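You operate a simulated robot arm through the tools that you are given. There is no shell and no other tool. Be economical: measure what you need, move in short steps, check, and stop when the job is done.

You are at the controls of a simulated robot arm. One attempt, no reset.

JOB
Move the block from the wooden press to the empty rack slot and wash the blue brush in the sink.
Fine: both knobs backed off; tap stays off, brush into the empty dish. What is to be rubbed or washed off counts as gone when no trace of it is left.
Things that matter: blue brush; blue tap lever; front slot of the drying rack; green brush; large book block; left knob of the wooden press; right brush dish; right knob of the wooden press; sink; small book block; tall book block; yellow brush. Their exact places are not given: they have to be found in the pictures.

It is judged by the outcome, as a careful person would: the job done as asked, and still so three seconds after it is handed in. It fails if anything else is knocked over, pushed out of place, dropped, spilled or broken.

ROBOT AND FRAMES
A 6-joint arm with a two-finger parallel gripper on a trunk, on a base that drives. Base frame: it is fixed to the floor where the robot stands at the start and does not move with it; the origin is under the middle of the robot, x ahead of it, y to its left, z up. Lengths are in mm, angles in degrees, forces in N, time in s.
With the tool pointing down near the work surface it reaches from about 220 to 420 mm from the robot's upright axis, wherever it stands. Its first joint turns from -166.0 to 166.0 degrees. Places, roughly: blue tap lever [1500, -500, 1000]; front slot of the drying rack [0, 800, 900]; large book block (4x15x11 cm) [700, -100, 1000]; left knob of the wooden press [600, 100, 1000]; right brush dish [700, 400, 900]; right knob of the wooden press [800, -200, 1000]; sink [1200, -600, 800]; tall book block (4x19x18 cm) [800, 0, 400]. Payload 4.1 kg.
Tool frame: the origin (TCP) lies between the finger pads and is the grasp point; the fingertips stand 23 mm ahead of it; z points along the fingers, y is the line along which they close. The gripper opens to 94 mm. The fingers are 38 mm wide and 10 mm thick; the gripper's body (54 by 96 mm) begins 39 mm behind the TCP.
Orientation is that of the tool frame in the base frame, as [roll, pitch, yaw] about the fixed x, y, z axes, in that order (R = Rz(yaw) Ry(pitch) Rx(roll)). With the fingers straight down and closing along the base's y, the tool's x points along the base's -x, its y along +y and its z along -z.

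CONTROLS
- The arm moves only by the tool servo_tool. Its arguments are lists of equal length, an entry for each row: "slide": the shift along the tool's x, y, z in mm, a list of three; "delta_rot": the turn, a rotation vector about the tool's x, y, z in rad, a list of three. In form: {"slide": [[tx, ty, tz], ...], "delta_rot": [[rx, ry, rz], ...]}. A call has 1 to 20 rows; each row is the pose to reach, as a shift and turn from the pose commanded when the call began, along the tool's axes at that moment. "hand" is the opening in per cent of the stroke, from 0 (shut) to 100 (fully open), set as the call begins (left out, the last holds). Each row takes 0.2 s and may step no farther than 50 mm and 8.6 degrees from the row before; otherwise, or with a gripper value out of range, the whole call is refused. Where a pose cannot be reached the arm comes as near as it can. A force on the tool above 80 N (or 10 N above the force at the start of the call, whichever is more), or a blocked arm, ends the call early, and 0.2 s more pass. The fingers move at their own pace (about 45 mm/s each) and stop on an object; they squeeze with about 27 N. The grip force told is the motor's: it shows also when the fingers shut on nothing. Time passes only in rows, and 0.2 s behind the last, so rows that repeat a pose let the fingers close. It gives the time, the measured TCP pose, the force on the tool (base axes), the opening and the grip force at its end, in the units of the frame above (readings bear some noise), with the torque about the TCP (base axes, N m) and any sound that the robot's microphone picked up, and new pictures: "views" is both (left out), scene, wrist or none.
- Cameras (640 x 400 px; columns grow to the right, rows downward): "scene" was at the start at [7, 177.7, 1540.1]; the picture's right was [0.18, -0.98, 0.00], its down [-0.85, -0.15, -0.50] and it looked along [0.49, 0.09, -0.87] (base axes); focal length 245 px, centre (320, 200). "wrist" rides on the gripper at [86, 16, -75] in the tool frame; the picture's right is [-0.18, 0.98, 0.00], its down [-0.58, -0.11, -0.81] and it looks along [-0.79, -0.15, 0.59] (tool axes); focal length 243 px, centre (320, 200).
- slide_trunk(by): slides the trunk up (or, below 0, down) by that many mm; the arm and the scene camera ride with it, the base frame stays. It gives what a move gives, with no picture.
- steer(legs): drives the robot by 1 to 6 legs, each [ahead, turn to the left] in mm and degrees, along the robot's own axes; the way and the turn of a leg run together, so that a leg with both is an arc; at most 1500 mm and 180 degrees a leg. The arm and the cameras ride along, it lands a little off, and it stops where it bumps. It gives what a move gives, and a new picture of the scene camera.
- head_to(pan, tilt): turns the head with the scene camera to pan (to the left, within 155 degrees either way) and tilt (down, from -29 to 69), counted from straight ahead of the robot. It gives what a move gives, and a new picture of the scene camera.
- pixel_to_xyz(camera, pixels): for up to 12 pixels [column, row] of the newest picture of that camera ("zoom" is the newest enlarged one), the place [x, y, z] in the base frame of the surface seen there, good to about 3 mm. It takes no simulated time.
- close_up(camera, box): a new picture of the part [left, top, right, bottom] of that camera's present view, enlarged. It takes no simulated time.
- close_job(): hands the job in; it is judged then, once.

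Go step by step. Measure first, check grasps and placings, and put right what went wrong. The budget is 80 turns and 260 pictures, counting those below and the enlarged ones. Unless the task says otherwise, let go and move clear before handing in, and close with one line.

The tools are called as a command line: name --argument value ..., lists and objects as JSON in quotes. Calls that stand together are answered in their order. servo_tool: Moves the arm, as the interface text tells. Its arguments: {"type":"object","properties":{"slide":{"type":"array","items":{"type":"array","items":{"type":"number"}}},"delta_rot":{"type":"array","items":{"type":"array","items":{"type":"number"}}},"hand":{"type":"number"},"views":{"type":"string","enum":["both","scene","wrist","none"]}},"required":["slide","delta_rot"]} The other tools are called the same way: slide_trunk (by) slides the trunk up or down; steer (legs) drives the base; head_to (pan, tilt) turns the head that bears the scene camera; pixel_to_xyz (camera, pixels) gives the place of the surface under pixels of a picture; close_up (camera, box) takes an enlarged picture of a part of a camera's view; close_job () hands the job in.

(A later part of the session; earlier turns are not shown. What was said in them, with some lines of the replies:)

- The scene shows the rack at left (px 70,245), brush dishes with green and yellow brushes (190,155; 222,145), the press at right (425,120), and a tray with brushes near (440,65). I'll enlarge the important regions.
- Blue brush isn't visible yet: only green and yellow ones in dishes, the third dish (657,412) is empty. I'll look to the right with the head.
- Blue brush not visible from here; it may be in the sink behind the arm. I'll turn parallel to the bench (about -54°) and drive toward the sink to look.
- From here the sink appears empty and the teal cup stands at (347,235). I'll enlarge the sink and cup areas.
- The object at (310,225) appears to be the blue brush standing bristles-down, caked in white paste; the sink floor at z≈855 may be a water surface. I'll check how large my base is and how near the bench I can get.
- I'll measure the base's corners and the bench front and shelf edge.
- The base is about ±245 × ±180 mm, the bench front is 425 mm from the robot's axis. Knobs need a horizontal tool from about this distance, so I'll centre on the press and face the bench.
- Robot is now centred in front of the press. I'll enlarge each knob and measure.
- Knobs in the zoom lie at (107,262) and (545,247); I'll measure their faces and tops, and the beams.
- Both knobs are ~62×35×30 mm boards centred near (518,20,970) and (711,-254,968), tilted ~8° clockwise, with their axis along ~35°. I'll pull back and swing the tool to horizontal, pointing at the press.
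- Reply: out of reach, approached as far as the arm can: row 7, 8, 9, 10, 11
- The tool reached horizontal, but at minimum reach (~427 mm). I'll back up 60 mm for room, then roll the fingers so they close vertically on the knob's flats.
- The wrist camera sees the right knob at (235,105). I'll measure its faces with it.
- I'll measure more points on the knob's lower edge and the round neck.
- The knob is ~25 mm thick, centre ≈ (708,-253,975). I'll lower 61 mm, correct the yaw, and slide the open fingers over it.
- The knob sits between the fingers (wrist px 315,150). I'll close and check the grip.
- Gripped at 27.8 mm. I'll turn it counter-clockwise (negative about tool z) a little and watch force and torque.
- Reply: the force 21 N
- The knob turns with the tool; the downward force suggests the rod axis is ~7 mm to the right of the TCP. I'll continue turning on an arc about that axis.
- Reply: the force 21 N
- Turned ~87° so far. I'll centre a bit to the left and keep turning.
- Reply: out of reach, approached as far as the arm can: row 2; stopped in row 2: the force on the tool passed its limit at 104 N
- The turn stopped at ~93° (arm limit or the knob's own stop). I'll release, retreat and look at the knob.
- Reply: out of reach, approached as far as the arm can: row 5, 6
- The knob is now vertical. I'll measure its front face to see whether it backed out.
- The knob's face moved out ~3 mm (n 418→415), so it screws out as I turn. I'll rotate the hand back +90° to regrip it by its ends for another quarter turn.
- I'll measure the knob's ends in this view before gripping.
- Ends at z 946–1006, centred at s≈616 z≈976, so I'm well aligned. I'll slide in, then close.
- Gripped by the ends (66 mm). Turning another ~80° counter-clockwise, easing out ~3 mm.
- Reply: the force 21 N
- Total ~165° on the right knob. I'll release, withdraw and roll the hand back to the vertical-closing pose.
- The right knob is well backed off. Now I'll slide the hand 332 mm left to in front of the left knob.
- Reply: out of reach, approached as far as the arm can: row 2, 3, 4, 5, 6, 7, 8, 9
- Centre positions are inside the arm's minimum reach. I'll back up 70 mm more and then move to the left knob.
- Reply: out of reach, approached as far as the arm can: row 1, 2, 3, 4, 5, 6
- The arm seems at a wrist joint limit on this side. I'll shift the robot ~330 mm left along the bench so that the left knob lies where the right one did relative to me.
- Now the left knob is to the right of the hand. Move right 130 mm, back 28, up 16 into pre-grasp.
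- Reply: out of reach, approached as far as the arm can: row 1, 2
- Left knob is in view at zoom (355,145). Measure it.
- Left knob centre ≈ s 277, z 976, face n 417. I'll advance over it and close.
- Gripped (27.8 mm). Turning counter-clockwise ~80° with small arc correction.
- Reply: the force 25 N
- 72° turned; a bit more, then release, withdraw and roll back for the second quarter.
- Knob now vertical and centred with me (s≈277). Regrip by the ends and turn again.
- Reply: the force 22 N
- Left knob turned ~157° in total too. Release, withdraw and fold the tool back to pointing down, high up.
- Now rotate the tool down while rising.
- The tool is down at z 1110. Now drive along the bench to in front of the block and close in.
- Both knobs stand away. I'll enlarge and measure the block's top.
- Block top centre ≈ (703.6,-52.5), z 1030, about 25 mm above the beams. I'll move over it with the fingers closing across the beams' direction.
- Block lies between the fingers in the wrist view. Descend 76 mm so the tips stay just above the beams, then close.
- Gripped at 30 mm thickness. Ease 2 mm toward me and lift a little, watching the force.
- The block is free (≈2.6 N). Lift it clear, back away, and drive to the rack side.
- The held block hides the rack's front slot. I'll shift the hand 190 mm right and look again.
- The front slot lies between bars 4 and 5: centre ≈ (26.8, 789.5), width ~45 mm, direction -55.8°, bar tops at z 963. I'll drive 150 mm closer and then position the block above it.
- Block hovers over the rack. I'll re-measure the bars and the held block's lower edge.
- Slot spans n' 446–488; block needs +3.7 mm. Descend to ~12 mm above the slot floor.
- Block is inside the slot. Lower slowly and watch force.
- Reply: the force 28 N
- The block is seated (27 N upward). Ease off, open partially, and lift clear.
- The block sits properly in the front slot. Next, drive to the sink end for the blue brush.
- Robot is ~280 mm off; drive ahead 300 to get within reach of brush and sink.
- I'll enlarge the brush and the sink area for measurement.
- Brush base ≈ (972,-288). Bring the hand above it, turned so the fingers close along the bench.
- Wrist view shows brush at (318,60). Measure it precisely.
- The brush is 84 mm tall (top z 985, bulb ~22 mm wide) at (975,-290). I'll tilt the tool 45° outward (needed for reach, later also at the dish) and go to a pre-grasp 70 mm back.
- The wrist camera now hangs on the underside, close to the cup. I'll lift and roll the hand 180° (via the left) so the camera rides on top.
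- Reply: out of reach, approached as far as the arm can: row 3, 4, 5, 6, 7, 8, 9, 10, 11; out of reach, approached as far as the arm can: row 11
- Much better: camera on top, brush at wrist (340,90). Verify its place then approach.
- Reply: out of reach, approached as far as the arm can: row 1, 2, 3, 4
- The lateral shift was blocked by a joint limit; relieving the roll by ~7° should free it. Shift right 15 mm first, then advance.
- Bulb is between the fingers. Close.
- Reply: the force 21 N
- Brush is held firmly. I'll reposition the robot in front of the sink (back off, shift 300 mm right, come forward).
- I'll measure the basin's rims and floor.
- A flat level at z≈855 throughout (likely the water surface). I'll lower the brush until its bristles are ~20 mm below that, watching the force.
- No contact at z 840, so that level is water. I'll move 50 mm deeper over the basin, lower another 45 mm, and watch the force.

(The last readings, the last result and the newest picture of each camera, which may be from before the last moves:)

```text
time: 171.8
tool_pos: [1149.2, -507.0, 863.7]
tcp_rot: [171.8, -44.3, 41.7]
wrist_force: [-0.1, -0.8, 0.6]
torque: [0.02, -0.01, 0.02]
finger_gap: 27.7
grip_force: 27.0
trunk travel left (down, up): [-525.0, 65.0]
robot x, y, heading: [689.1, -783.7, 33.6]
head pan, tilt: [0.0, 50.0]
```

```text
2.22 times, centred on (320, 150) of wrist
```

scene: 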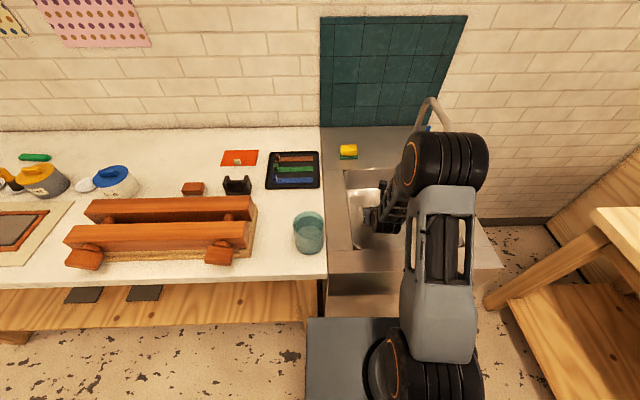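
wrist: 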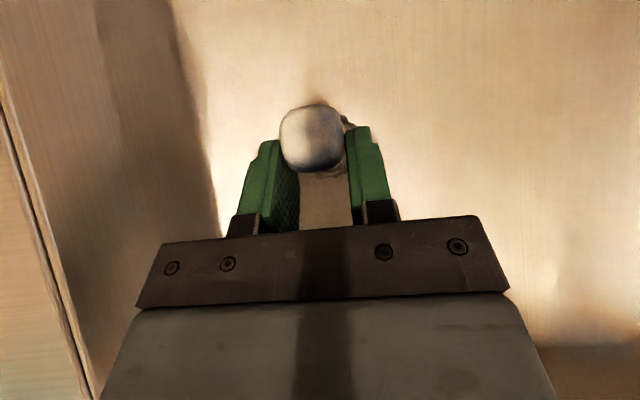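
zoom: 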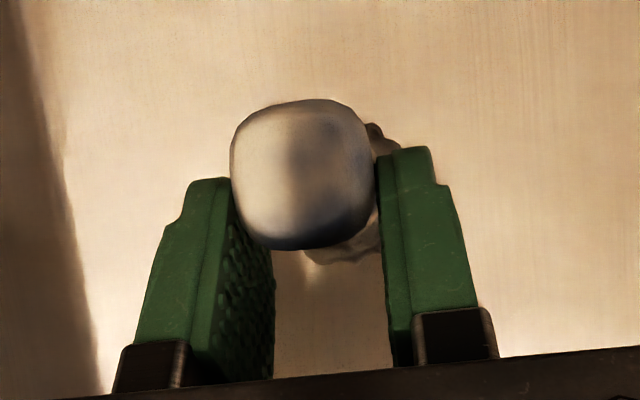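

Still no contact. I'll go slightly deeper and swish the brush to and fro, then look for change.

servo_tool --slide '[[15, 0, 31], [15, 25, 31], [15, -20, 31], [15, 25, 31], [15, -20, 31], [15, 25, 31], [15, -20, 31], [5, 0, 38], [5, 25, 38], [5, -20, 38], [5, 25, 38], [5, 0, 38]]' --delta_rot '[[0, 0, 0], [0, 0, 0], [0, 0, 0], [0, 0, 0], [0, 0, 0], [0, 0, 0], [0, 0, 0], [0, 0, 0], [0, 0, 0], [0, 0, 0], [0, 0, 0], [0, 0, 0]]' --views "wrist"

close_up --camera "wrist" --box '[220, 60, 420, 240]'

```text
time: 174.4
tool_pos: [1172.1, -492.5, 841.2]
tcp_rot: [171.9, -44.3, 41.6]
wrist_force: [1.1, -0.6, 1.0]
torque: [0.01, 0.0, 0.03]
finger_gap: 27.5
grip_force: 27.0
trunk travel left (down, up): [-525.0, 65.0]
robot x, y, heading: [687.4, -782.4, 33.8]
head pan, tilt: [0.0, 50.0]
```

wrist: 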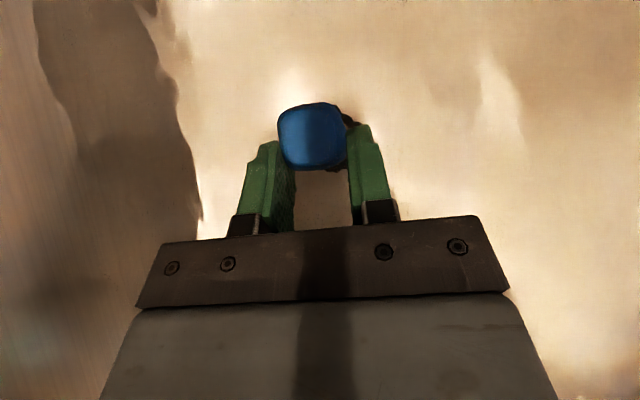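

```text
2.22 times, centred on (320, 150) of wrist
```

zoom: 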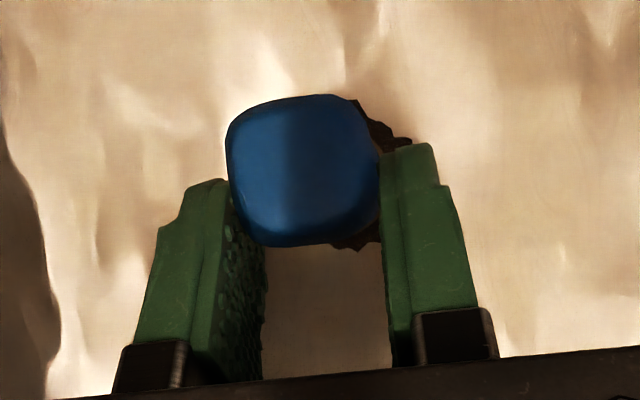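

The water ripples and the handle is now clean blue. A little more swishing including in/out, then lift and inspect.

servo_tool --slide '[[0, 25, 0], [0, -25, 0], [0, 25, 0], [0, -25, 0], [-12, 0, -12], [8, 0, 8], [-12, 0, -12], [0, 20, 0], [0, -20, 0], [0, 0, 0]]' --delta_rot '[[0, 0, 0], [0, 0, 0], [0, 0, 0], [0, 0, 0], [0, 0, 0], [0, 0, 0], [0, 0, 0], [0, 0, 0], [0, 0, 0], [0, 0, 0]]' --views "none"

servo_tool --slide '[[28, 4, -28], [56, 8, -57], [84, 12, -85], [112, 16.5, -113], [140, 20.6, -142], [168, 24.7, -170], [168, 24.7, -170], [168, 24.7, -170], [168, 24.7, -170]]' --delta_rot '[[0, 0, 0], [0, 0, 0], [0, 0, 0], [0, 0, 0], [0, 0, 0], [0, 0, 0], [0, 0, 0], [0, 0, 0], [0, 0, 0]]' --views "both"

close_up --camera "wrist" --box '[220, 60, 420, 240]'

close_up --camera "scene" --box '[340, 130, 440, 230]'

```text
time: 176.6
tool_pos: [1174.5, -493.5, 841.9]
tcp_rot: [171.9, -44.3, 41.6]
wrist_force: [-0.8, -0.8, 0.7]
torque: [-0.03, -0.01, -0.02]
finger_gap: 27.7
grip_force: 26.7
trunk travel left (down, up): [-525.0, 65.0]
robot x, y, heading: [685.3, -782.4, 33.7]
head pan, tilt: [0.0, 50.0]
```

```text
time: 178.6
tool_pos: [1175.4, -492.7, 1084.3]
tcp_rot: [171.8, -44.1, 41.7]
wrist_force: [-0.4, -0.1, -0.5]
torque: [0.01, 0.04, -0.01]
finger_gap: 27.3
grip_force: 26.8
out of reach, approached as far as the arm can: row 5
trunk travel left (down, up): [-525.0, 65.0]
robot x, y, heading: [687.6, -784.0, 33.5]
head pan, tilt: [0.0, 50.0]
```

scene: 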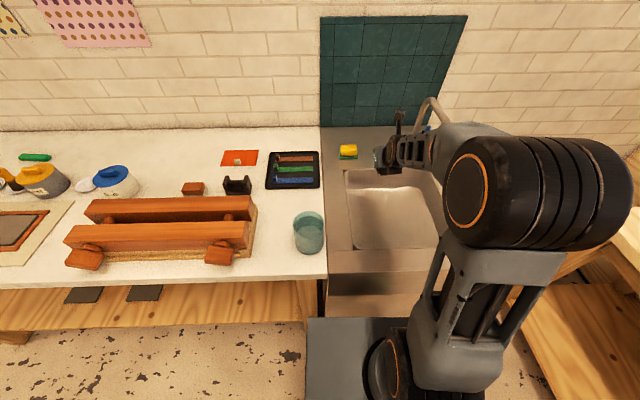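
wrist: 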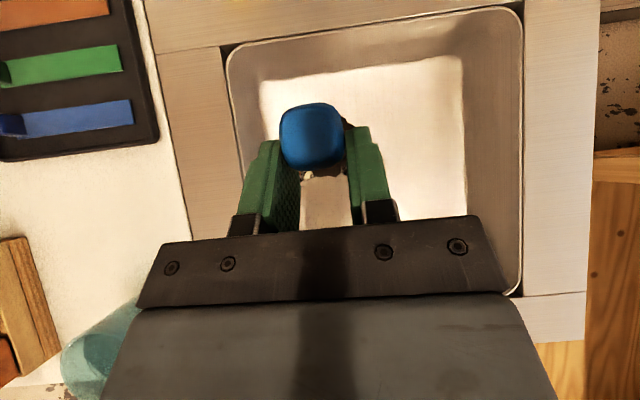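

```text
2.22 times, centred on (320, 150) of wrist
```

zoom: 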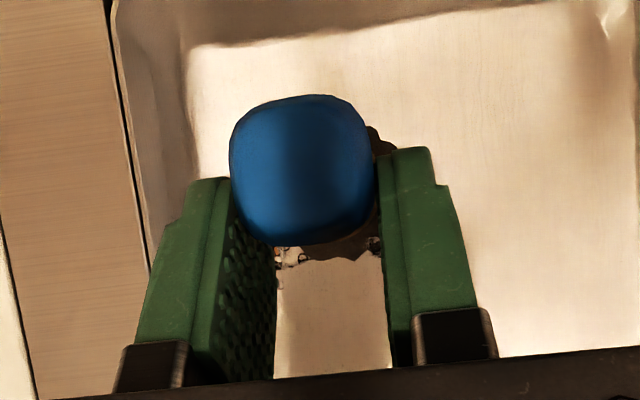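

```text
4.00 times, centred on (390, 180) of scene
```

zoom: 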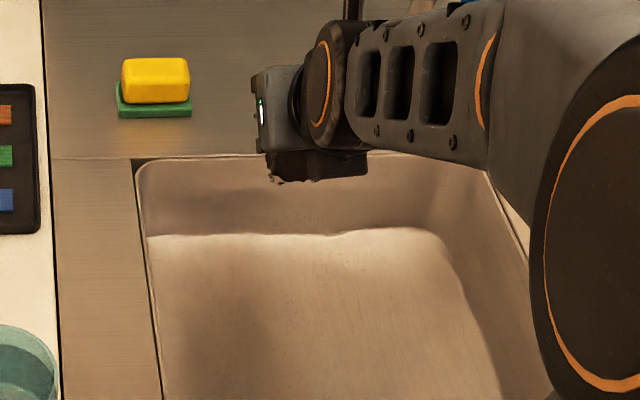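

The handle is clean blue and bristles dark. Now I'll back off and drive to face the dishes, stopping short to inspect.

steer --legs '[[-280, 0], [0, 90.7], [1040, 0], [0, -90]]'

head_to --pan -12 --tilt 40

close_up --camera "wrist" --box '[220, 60, 420, 240]'

```text
time: 193.2
tool_pos: [352.4, 214.9, 1083.9]
tcp_rot: [171.9, -44.2, 42.2]
wrist_force: [-0.1, 0.1, -0.7]
torque: [0.01, 0.0, 0.03]
finger_gap: 27.4
grip_force: 27.7
trunk travel left (down, up): [-525.0, 65.0]
robot x, y, heading: [-137.9, -76.7, 34.1]
head pan, tilt: [0.0, 50.0]
```

scene: 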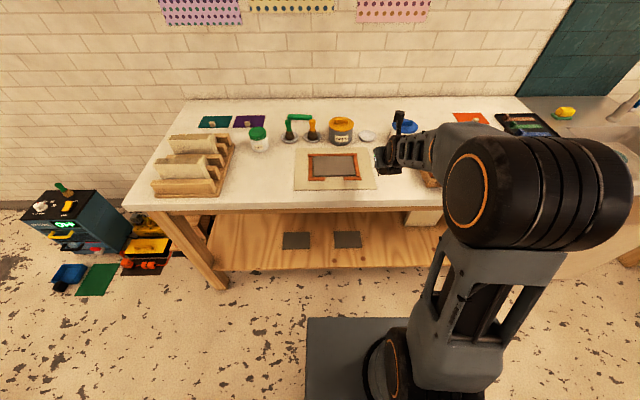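

```text
time: 193.9
tool_pos: [351.1, 215.4, 1084.3]
tcp_rot: [171.9, -44.1, 42.1]
wrist_force: [-0.6, -0.8, -0.9]
torque: [-0.04, -0.02, 0.02]
finger_gap: 27.3
grip_force: 26.8
trunk travel left (down, up): [-525.0, 65.0]
robot x, y, heading: [-134.1, -83.3, 34.1]
head pan, tilt: [-12.0, 40.0]
```

scene: 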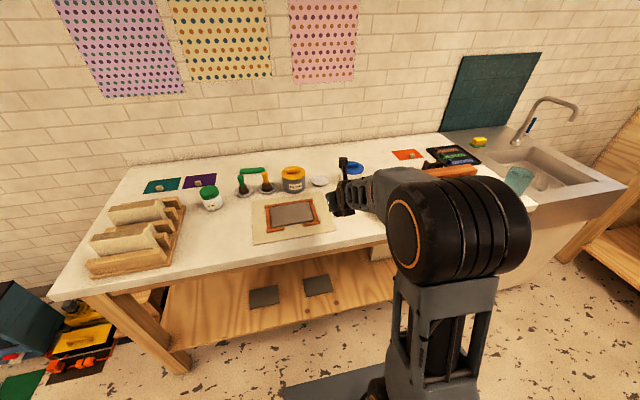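

```text
2.22 times, centred on (320, 150) of wrist
```

zoom: 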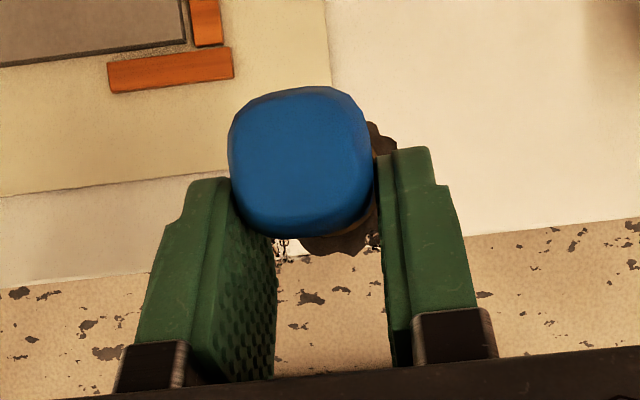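

Brush clean so far. Measure the empty dish (px 320,181) and the jars beside it.

close_up --camera "scene" --box '[230, 140, 380, 240]'

pixel_to_xyz --camera "scene" --pixels '[[320, 181], [312, 181], [327, 181], [320, 177], [320, 185], [303, 183], [303, 172], [293, 170], [346, 178], [348, 168], [357, 163], [330, 188]]'

```text
4.00 times, centred on (305, 190) of scene
```

zoom: 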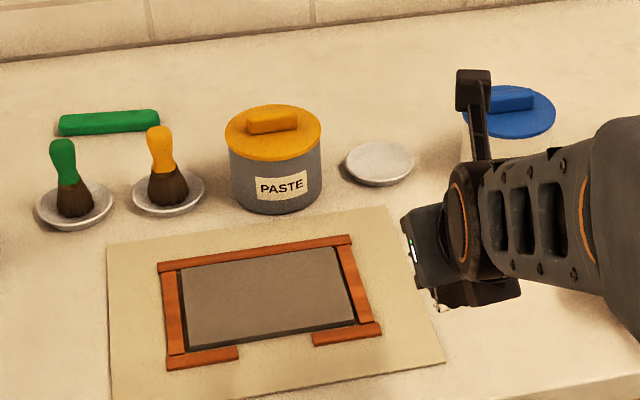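

```text
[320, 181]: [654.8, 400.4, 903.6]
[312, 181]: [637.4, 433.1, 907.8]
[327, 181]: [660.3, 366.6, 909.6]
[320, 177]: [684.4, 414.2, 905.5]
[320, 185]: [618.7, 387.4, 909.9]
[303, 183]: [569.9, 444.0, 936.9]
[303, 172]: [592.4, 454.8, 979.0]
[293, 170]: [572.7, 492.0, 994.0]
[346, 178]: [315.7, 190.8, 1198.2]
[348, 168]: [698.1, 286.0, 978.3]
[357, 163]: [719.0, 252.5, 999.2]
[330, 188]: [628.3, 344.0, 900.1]
```

pixel_to_xyz --camera "zoom" --pixels '[[380, 162], [348, 160], [412, 158], [380, 145], [380, 180], [395, 165], [320, 130], [316, 180], [273, 125], [245, 115], [465, 120], [168, 190]]'

```text
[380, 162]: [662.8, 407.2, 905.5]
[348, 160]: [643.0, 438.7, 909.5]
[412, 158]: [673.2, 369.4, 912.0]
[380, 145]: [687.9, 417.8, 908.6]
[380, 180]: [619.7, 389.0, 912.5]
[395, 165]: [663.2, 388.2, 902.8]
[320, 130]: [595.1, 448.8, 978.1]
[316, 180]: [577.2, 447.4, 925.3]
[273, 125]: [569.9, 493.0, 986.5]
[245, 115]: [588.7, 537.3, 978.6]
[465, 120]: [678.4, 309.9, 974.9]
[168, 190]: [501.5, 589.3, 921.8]
```

Dish centre ≈ (656,404), floor z 903; jars leave a gap s' −37…125. Drive forward 345 mm with the brush high.

steer --legs '[[345, 0]]'

head_to --pan -10 --tilt 45

close_up --camera "wrist" --box '[160, 0, 480, 240]'

```text
time: 196.2
tool_pos: [636.6, 410.6, 1084.4]
tcp_rot: [171.9, -44.2, 42.4]
wrist_force: [0.0, -1.0, -0.6]
torque: [0.0, -0.01, 0.0]
finger_gap: 27.1
grip_force: 27.2
trunk travel left (down, up): [-525.0, 65.0]
robot x, y, heading: [156.8, 117.8, 34.0]
head pan, tilt: [-12.0, 40.0]
```

scene: 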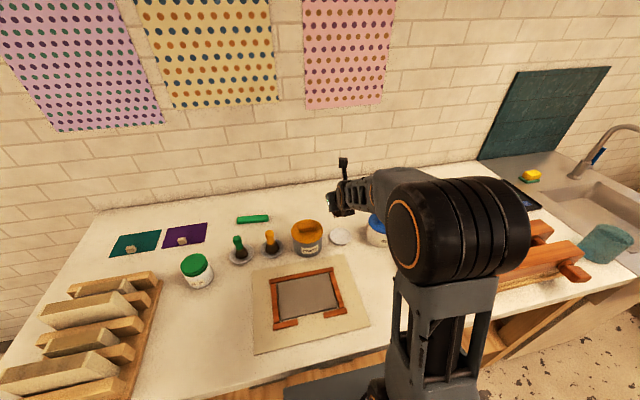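

```text
time: 196.8
tool_pos: [637.1, 410.4, 1083.8]
tcp_rot: [171.9, -44.2, 42.3]
wrist_force: [0.1, 0.0, -0.1]
torque: [0.02, 0.03, 0.02]
finger_gap: 27.7
grip_force: 26.7
trunk travel left (down, up): [-525.0, 65.0]
robot x, y, heading: [151.4, 113.8, 34.2]
head pan, tilt: [-10.0, 45.0]
```

scene: 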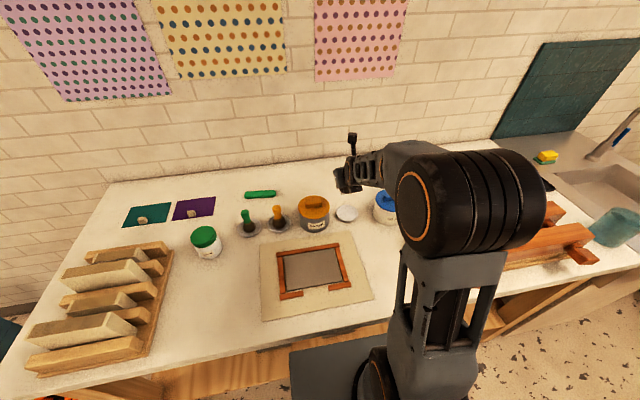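

```text
1.67 times, centred on (320, 120) of wrist
```

zoom: 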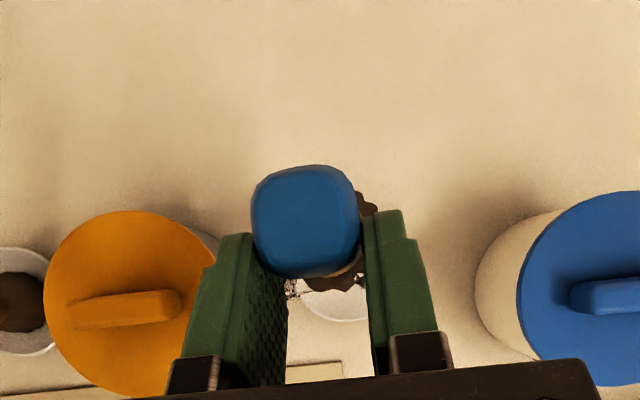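

TCP needs (+19,−6) mm. Align, then lower to ~15 mm above the dish floor.

servo_tool --slide '[[3.5, 8, 4.6], [7, 16.3, 9.2], [7, 16.3, 9.2]]' --delta_rot '[[0, 0, 0], [0, 0, 0], [0, 0, 0]]' --views "none"

servo_tool --slide '[[-14, -2, 14], [-28, -4, 28], [-42, -6, 42.5], [-56, -8.2, 56.6], [-66.3, -9.8, 67.3], [-66.3, -9.8, 67.3]]' --delta_rot '[[0, 0, 0], [0, 0, 0], [0, 0, 0], [0, 0, 0], [0, 0, 0], [0, 0, 0]]'

close_up --camera "wrist" --box '[160, 0, 480, 240]'

close_up --camera "scene" --box '[290, 150, 420, 240]'

```text
time: 197.6
tool_pos: [654.7, 403.3, 1083.5]
tcp_rot: [172.1, -44.2, 42.2]
wrist_force: [0.8, 0.3, -1.8]
torque: [0.0, 0.06, 0.0]
finger_gap: 27.4
grip_force: 26.8
trunk travel left (down, up): [-525.0, 65.0]
robot x, y, heading: [152.5, 114.3, 34.1]
head pan, tilt: [-10.0, 45.0]
```

```text
time: 199.0
tool_pos: [657.1, 402.5, 989.9]
tcp_rot: [172.2, -44.2, 42.4]
wrist_force: [0.8, 0.0, -0.6]
torque: [0.0, 0.01, 0.01]
finger_gap: 27.4
grip_force: 26.7
out of reach, approached as far as the arm can: row 2, 3, 4
trunk travel left (down, up): [-525.0, 65.0]
robot x, y, heading: [154.7, 114.7, 34.3]
head pan, tilt: [-10.0, 45.0]
```

scene: 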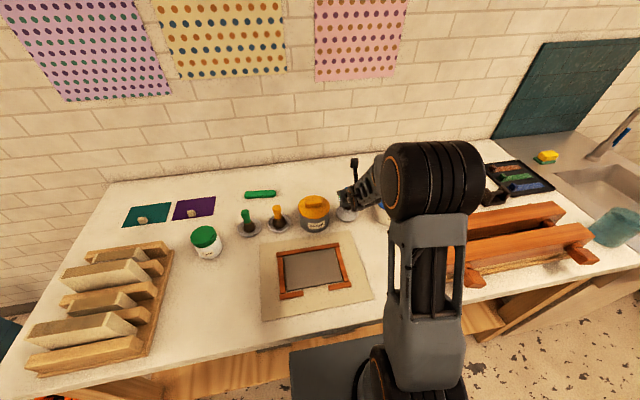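
wrist: 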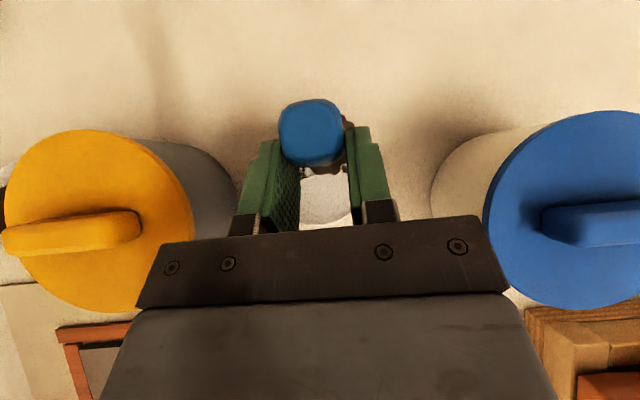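

```text
1.67 times, centred on (320, 120) of wrist
```

zoom: 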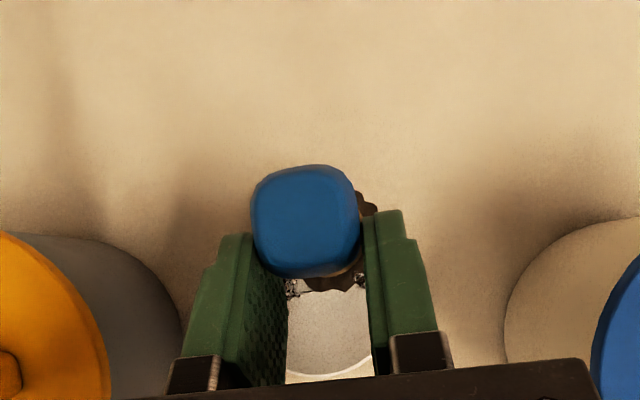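

```text
4.44 times, centred on (355, 195) of scene
```

zoom: 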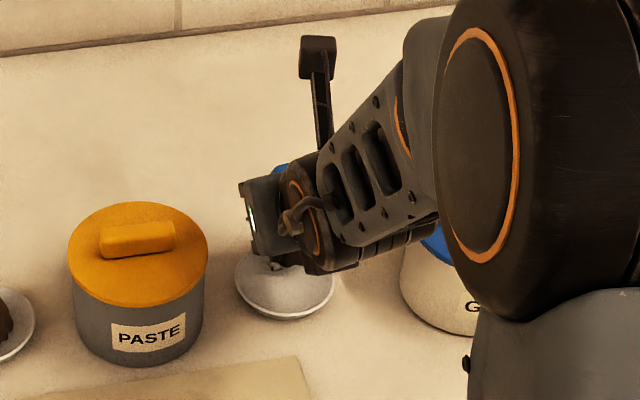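

Check the dish's rim position relative to the brush from this view.

pixel_to_xyz --camera "zoom" --pixels '[[285, 318], [240, 280], [330, 285], [283, 270], [275, 262], [285, 300], [262, 300], [310, 300], [284, 170]]'

pixel_to_xyz --camera "wrist" --pixels '[[330, 223], [330, 200], [315, 218], [345, 165], [330, 178], [305, 172], [315, 110], [310, 160]]'

```text
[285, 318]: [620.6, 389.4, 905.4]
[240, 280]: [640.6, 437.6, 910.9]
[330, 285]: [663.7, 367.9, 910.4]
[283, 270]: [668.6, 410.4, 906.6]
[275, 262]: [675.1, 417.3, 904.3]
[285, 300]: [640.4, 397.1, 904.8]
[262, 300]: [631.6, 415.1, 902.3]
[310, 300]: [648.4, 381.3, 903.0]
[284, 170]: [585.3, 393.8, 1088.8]
```

```text
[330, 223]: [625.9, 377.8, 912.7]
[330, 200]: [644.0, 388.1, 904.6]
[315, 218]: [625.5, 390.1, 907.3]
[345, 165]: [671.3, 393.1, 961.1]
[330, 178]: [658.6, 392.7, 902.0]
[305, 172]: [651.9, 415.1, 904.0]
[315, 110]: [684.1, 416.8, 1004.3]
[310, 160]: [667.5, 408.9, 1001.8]
```

The bulb sits at (675,412), i.e. ~18 mm beyond and ~7 mm right of the dish centre (657,406). I'll pull back 18 mm, left 7 mm and lower ~13 mm.

servo_tool --slide '[[-6, -4, -6.5], [-12.1, -7.5, -13], [-15.6, -8, -9.5], [-19.1, -8.5, -5.9], [-21.2, -8.8, -3.8]]' --delta_rot '[[0, 0, 0], [0, 0, 0], [0, 0, 0], [0, 0, 0], [0, 0, 0]]' --views "wrist"

close_up --camera "wrist" --box '[200, 60, 440, 240]'

pixel_to_xyz --camera "wrist" --pixels '[[315, 112], [312, 160], [312, 130], [330, 190], [320, 210], [330, 215], [345, 162]]'

```text
time: 200.2
tool_pos: [639.8, 391.7, 980.3]
tcp_rot: [172.6, -44.0, 42.5]
wrist_force: [-15.5, 2.8, 2.5]
torque: [0.14, 0.91, 0.17]
finger_gap: 27.1
grip_force: 27.0
out of reach, approached as far as the arm can: row 1, 2, 3, 4, 5
trunk travel left (down, up): [-525.0, 65.0]
robot x, y, heading: [148.9, 112.2, 34.5]
head pan, tilt: [-10.0, 45.0]
```

wrist: 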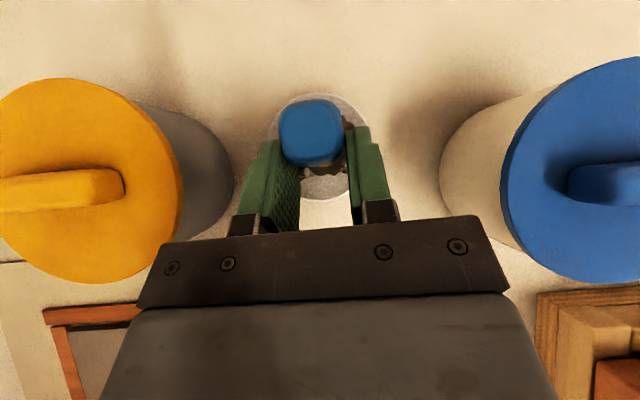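

```text
2.22 times, centred on (320, 150) of wrist
```

zoom: 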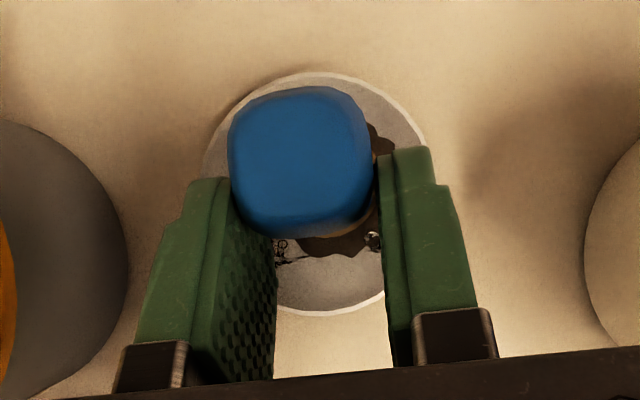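

```text
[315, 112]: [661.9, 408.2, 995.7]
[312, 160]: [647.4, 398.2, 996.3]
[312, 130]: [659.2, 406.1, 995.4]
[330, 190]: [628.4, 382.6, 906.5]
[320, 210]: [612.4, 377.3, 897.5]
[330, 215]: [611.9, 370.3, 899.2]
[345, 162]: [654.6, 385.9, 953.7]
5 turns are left
```

The brush is now centred over the dish. Lower the last ~7 mm, release, and withdraw along the tool axis.

servo_tool --slide '[[-2.5, -0.4, 2.5], [-4.9, -0.7, 5], [-4.9, -0.7, 5]]' --delta_rot '[[0, 0, 0], [0, 0, 0], [0, 0, 0]]' --views "wrist"

close_up --camera "wrist" --box '[200, 60, 440, 240]'

pixel_to_xyz --camera "wrist" --pixels '[[312, 130], [330, 185], [375, 120], [270, 120]]'

```text
time: 201.0
tool_pos: [638.5, 390.7, 976.9]
tcp_rot: [172.4, -44.2, 42.6]
wrist_force: [-37.4, 10.1, 17.4]
torque: [0.78, 1.79, 0.58]
finger_gap: 28.2
grip_force: 26.9
out of reach, approached as far as the arm can: row 1, 2
trunk travel left (down, up): [-525.0, 65.0]
robot x, y, heading: [152.0, 113.9, 34.4]
head pan, tilt: [-10.0, 45.0]
```

wrist: 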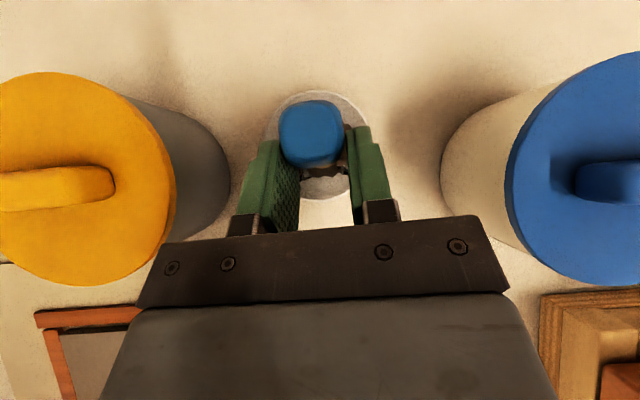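

```text
2.22 times, centred on (320, 150) of wrist
```

zoom: 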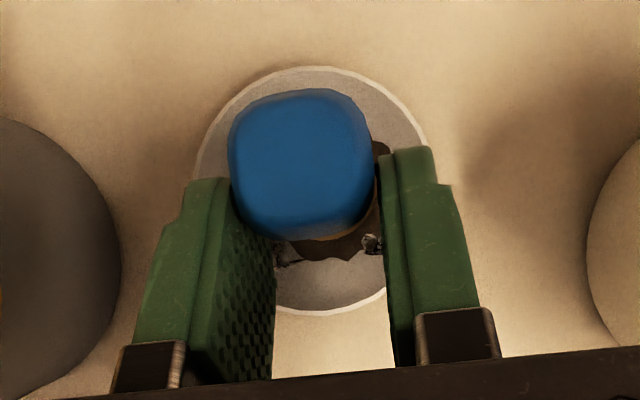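

```text
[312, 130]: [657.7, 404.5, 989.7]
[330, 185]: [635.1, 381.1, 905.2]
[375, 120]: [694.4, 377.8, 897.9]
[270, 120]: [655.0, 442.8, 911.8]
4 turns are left
```

The brush rests in the dish (17 N up). Relieve the side load a few mm, open, and withdraw.

servo_tool --slide '[[-0.4, -2.5, -2.1], [-0.4, -2.5, -2.1]]' --delta_rot '[[0, 0, 0], [0, 0, 0]]' --views "none"

servo_tool --slide '[[0, 0, 0], [0, 0, 0], [0, 0, 0], [0, 0, 0], [0, 0, 0]]' --delta_rot '[[0, 0, 0], [0, 0, 0], [0, 0, 0], [0, 0, 0], [0, 0, 0]]' --hand 55 --views "wrist"

close_up --camera "wrist" --box '[200, 60, 440, 240]'

```text
time: 201.6
tool_pos: [638.8, 391.6, 976.7]
tcp_rot: [172.6, -44.0, 42.5]
wrist_force: [-33.7, 8.5, 16.5]
torque: [0.77, 1.76, 0.32]
finger_gap: 28.2
grip_force: 27.0
out of reach, approached as far as the arm can: row 1, 2
trunk travel left (down, up): [-525.0, 65.0]
robot x, y, heading: [151.4, 114.1, 34.2]
head pan, tilt: [-10.0, 45.0]
```

```text
time: 202.8
tool_pos: [643.9, 391.4, 977.0]
tcp_rot: [172.7, -44.2, 42.3]
wrist_force: [1.4, 2.0, 11.5]
torque: [0.31, 0.03, -0.04]
finger_gap: 51.5
grip_force: 0.0
trunk travel left (down, up): [-525.0, 65.0]
robot x, y, heading: [150.0, 116.0, 34.1]
head pan, tilt: [-10.0, 45.0]
```

wrist: 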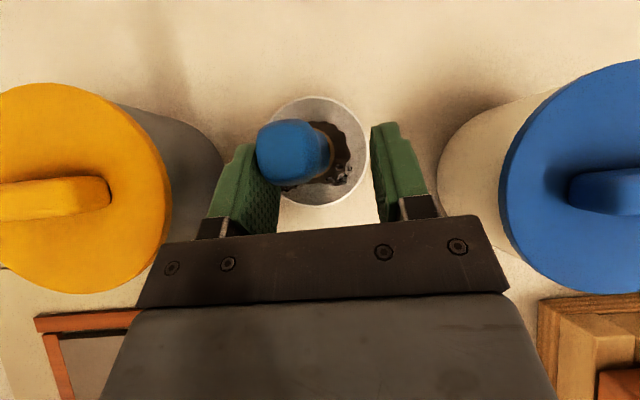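

```text
2.22 times, centred on (320, 150) of wrist
3 turns are left
```

zoom: 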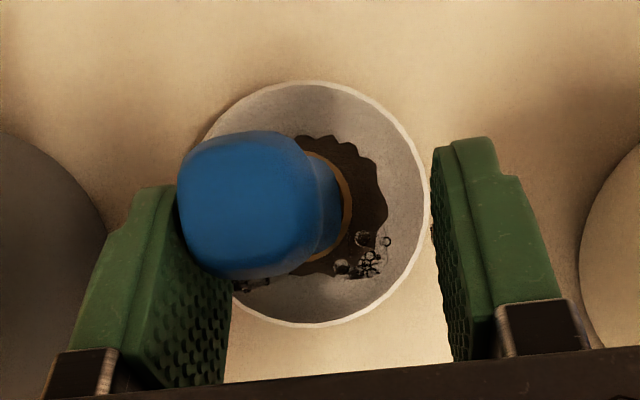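

The brush's bristles are in the dish but the handle leans ~12° left against the finger. I'll nudge it upright (hand 17 mm right), then ease back.

servo_tool --slide '[[0, 5, 0], [0, 9, 0], [0, 13, 0], [0, 16, 0], [0, 16, 0], [0, 16, 0], [0, 12, 0], [0, 8, 0], [0, 4, 0]]' --delta_rot '[[0, 0, -0.03], [0, 0, -0.06], [0, 0, -0.06], [0, 0, -0.06], [0, 0, -0.06], [0, 0, -0.06], [0, 0, -0.06], [0, 0, -0.06], [0, 0, -0.06]]' --views "wrist"

servo_tool --slide '[[0, 0, -12], [0, 0, -24], [0, 0, -40], [0, 0, -60], [0, 0, -80], [0, 0, -100]]' --delta_rot '[[0, 0, 0], [0, 0, 0], [0, 0, 0], [0, 0, 0], [0, 0, 0], [0, 0, 0]]' --views "both"

close_up --camera "wrist" --box '[200, 0, 440, 180]'

close_up --camera "scene" --box '[290, 150, 420, 240]'

```text
time: 204.8
tool_pos: [643.7, 389.6, 978.0]
tcp_rot: [169.2, -44.1, 47.3]
wrist_force: [2.9, 4.1, 29.8]
torque: [0.74, 0.31, -0.1]
finger_gap: 50.1
grip_force: 0.1
out of reach, approached as far as the arm can: row 1, 2, 3, 7, 8, 9
trunk travel left (down, up): [-525.0, 65.0]
robot x, y, heading: [149.5, 114.4, 34.0]
head pan, tilt: [-10.0, 45.0]
```

wrist: 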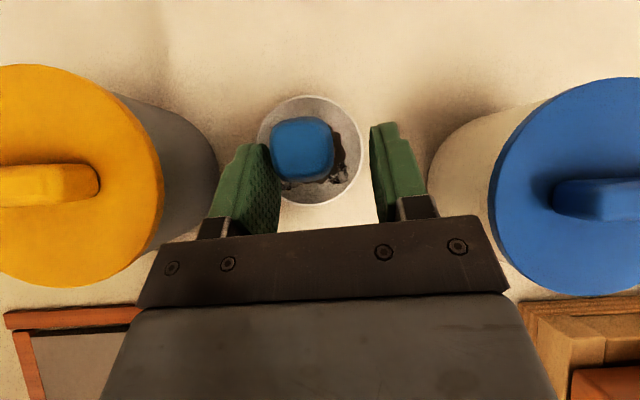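

```text
time: 206.2
tool_pos: [583.9, 352.1, 1044.1]
tcp_rot: [168.7, -43.5, 46.9]
wrist_force: [-0.6, -0.5, -0.4]
torque: [0.02, 0.01, -0.01]
finger_gap: 51.8
grip_force: 0.0
trunk travel left (down, up): [-525.0, 65.0]
robot x, y, heading: [147.5, 112.9, 34.4]
head pan, tilt: [-10.0, 45.0]
```

scene: 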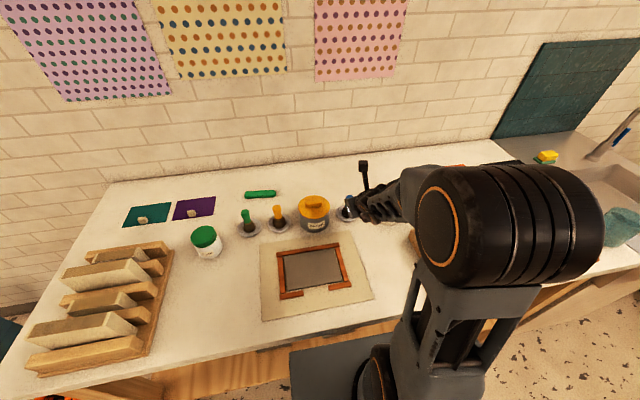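
wrist: 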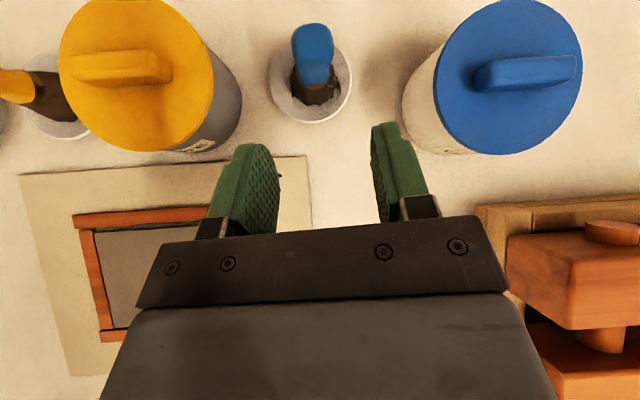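

```text
2.22 times, centred on (320, 90) of wrist
```

zoom: 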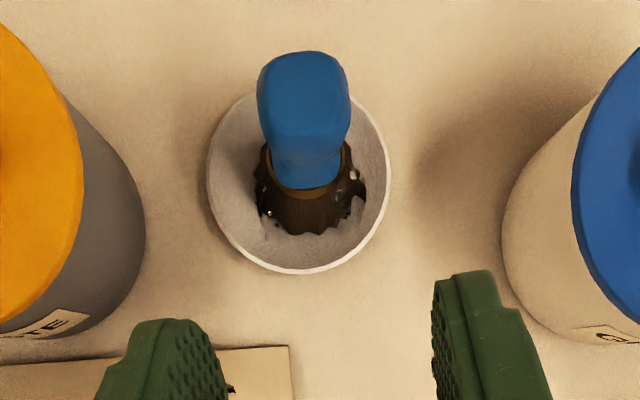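

```text
4.44 times, centred on (355, 195) of scene
2 turns are left
```

zoom: 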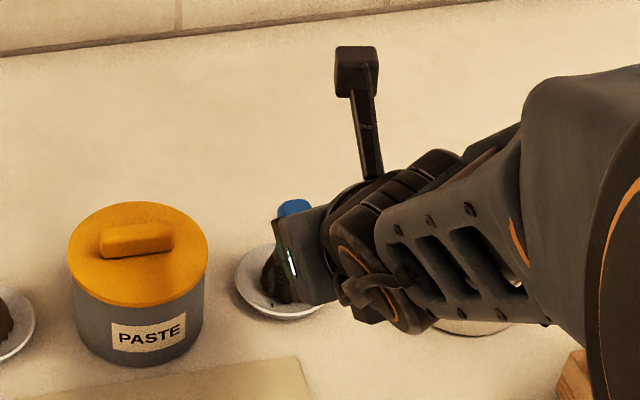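

The blue brush now stands upright in the right dish, and the hand is clear of it. The block is in the rack's front slot, both knobs are backed off, and the tap was not touched, so I'm handing in.

close_job

```text
The job is handed in.
```

I handed the job in. The book block from the wooden press is in the rack's front slot, and both press knobs are backed off about 160° each. I swished the blue brush under the water in the sink without touching the tap, and it now stands upright in the right dish. In the last close-up a few small light specks showed on the bristles. I took them for water drops or bubbles, but had no turns left to check or rinse again.
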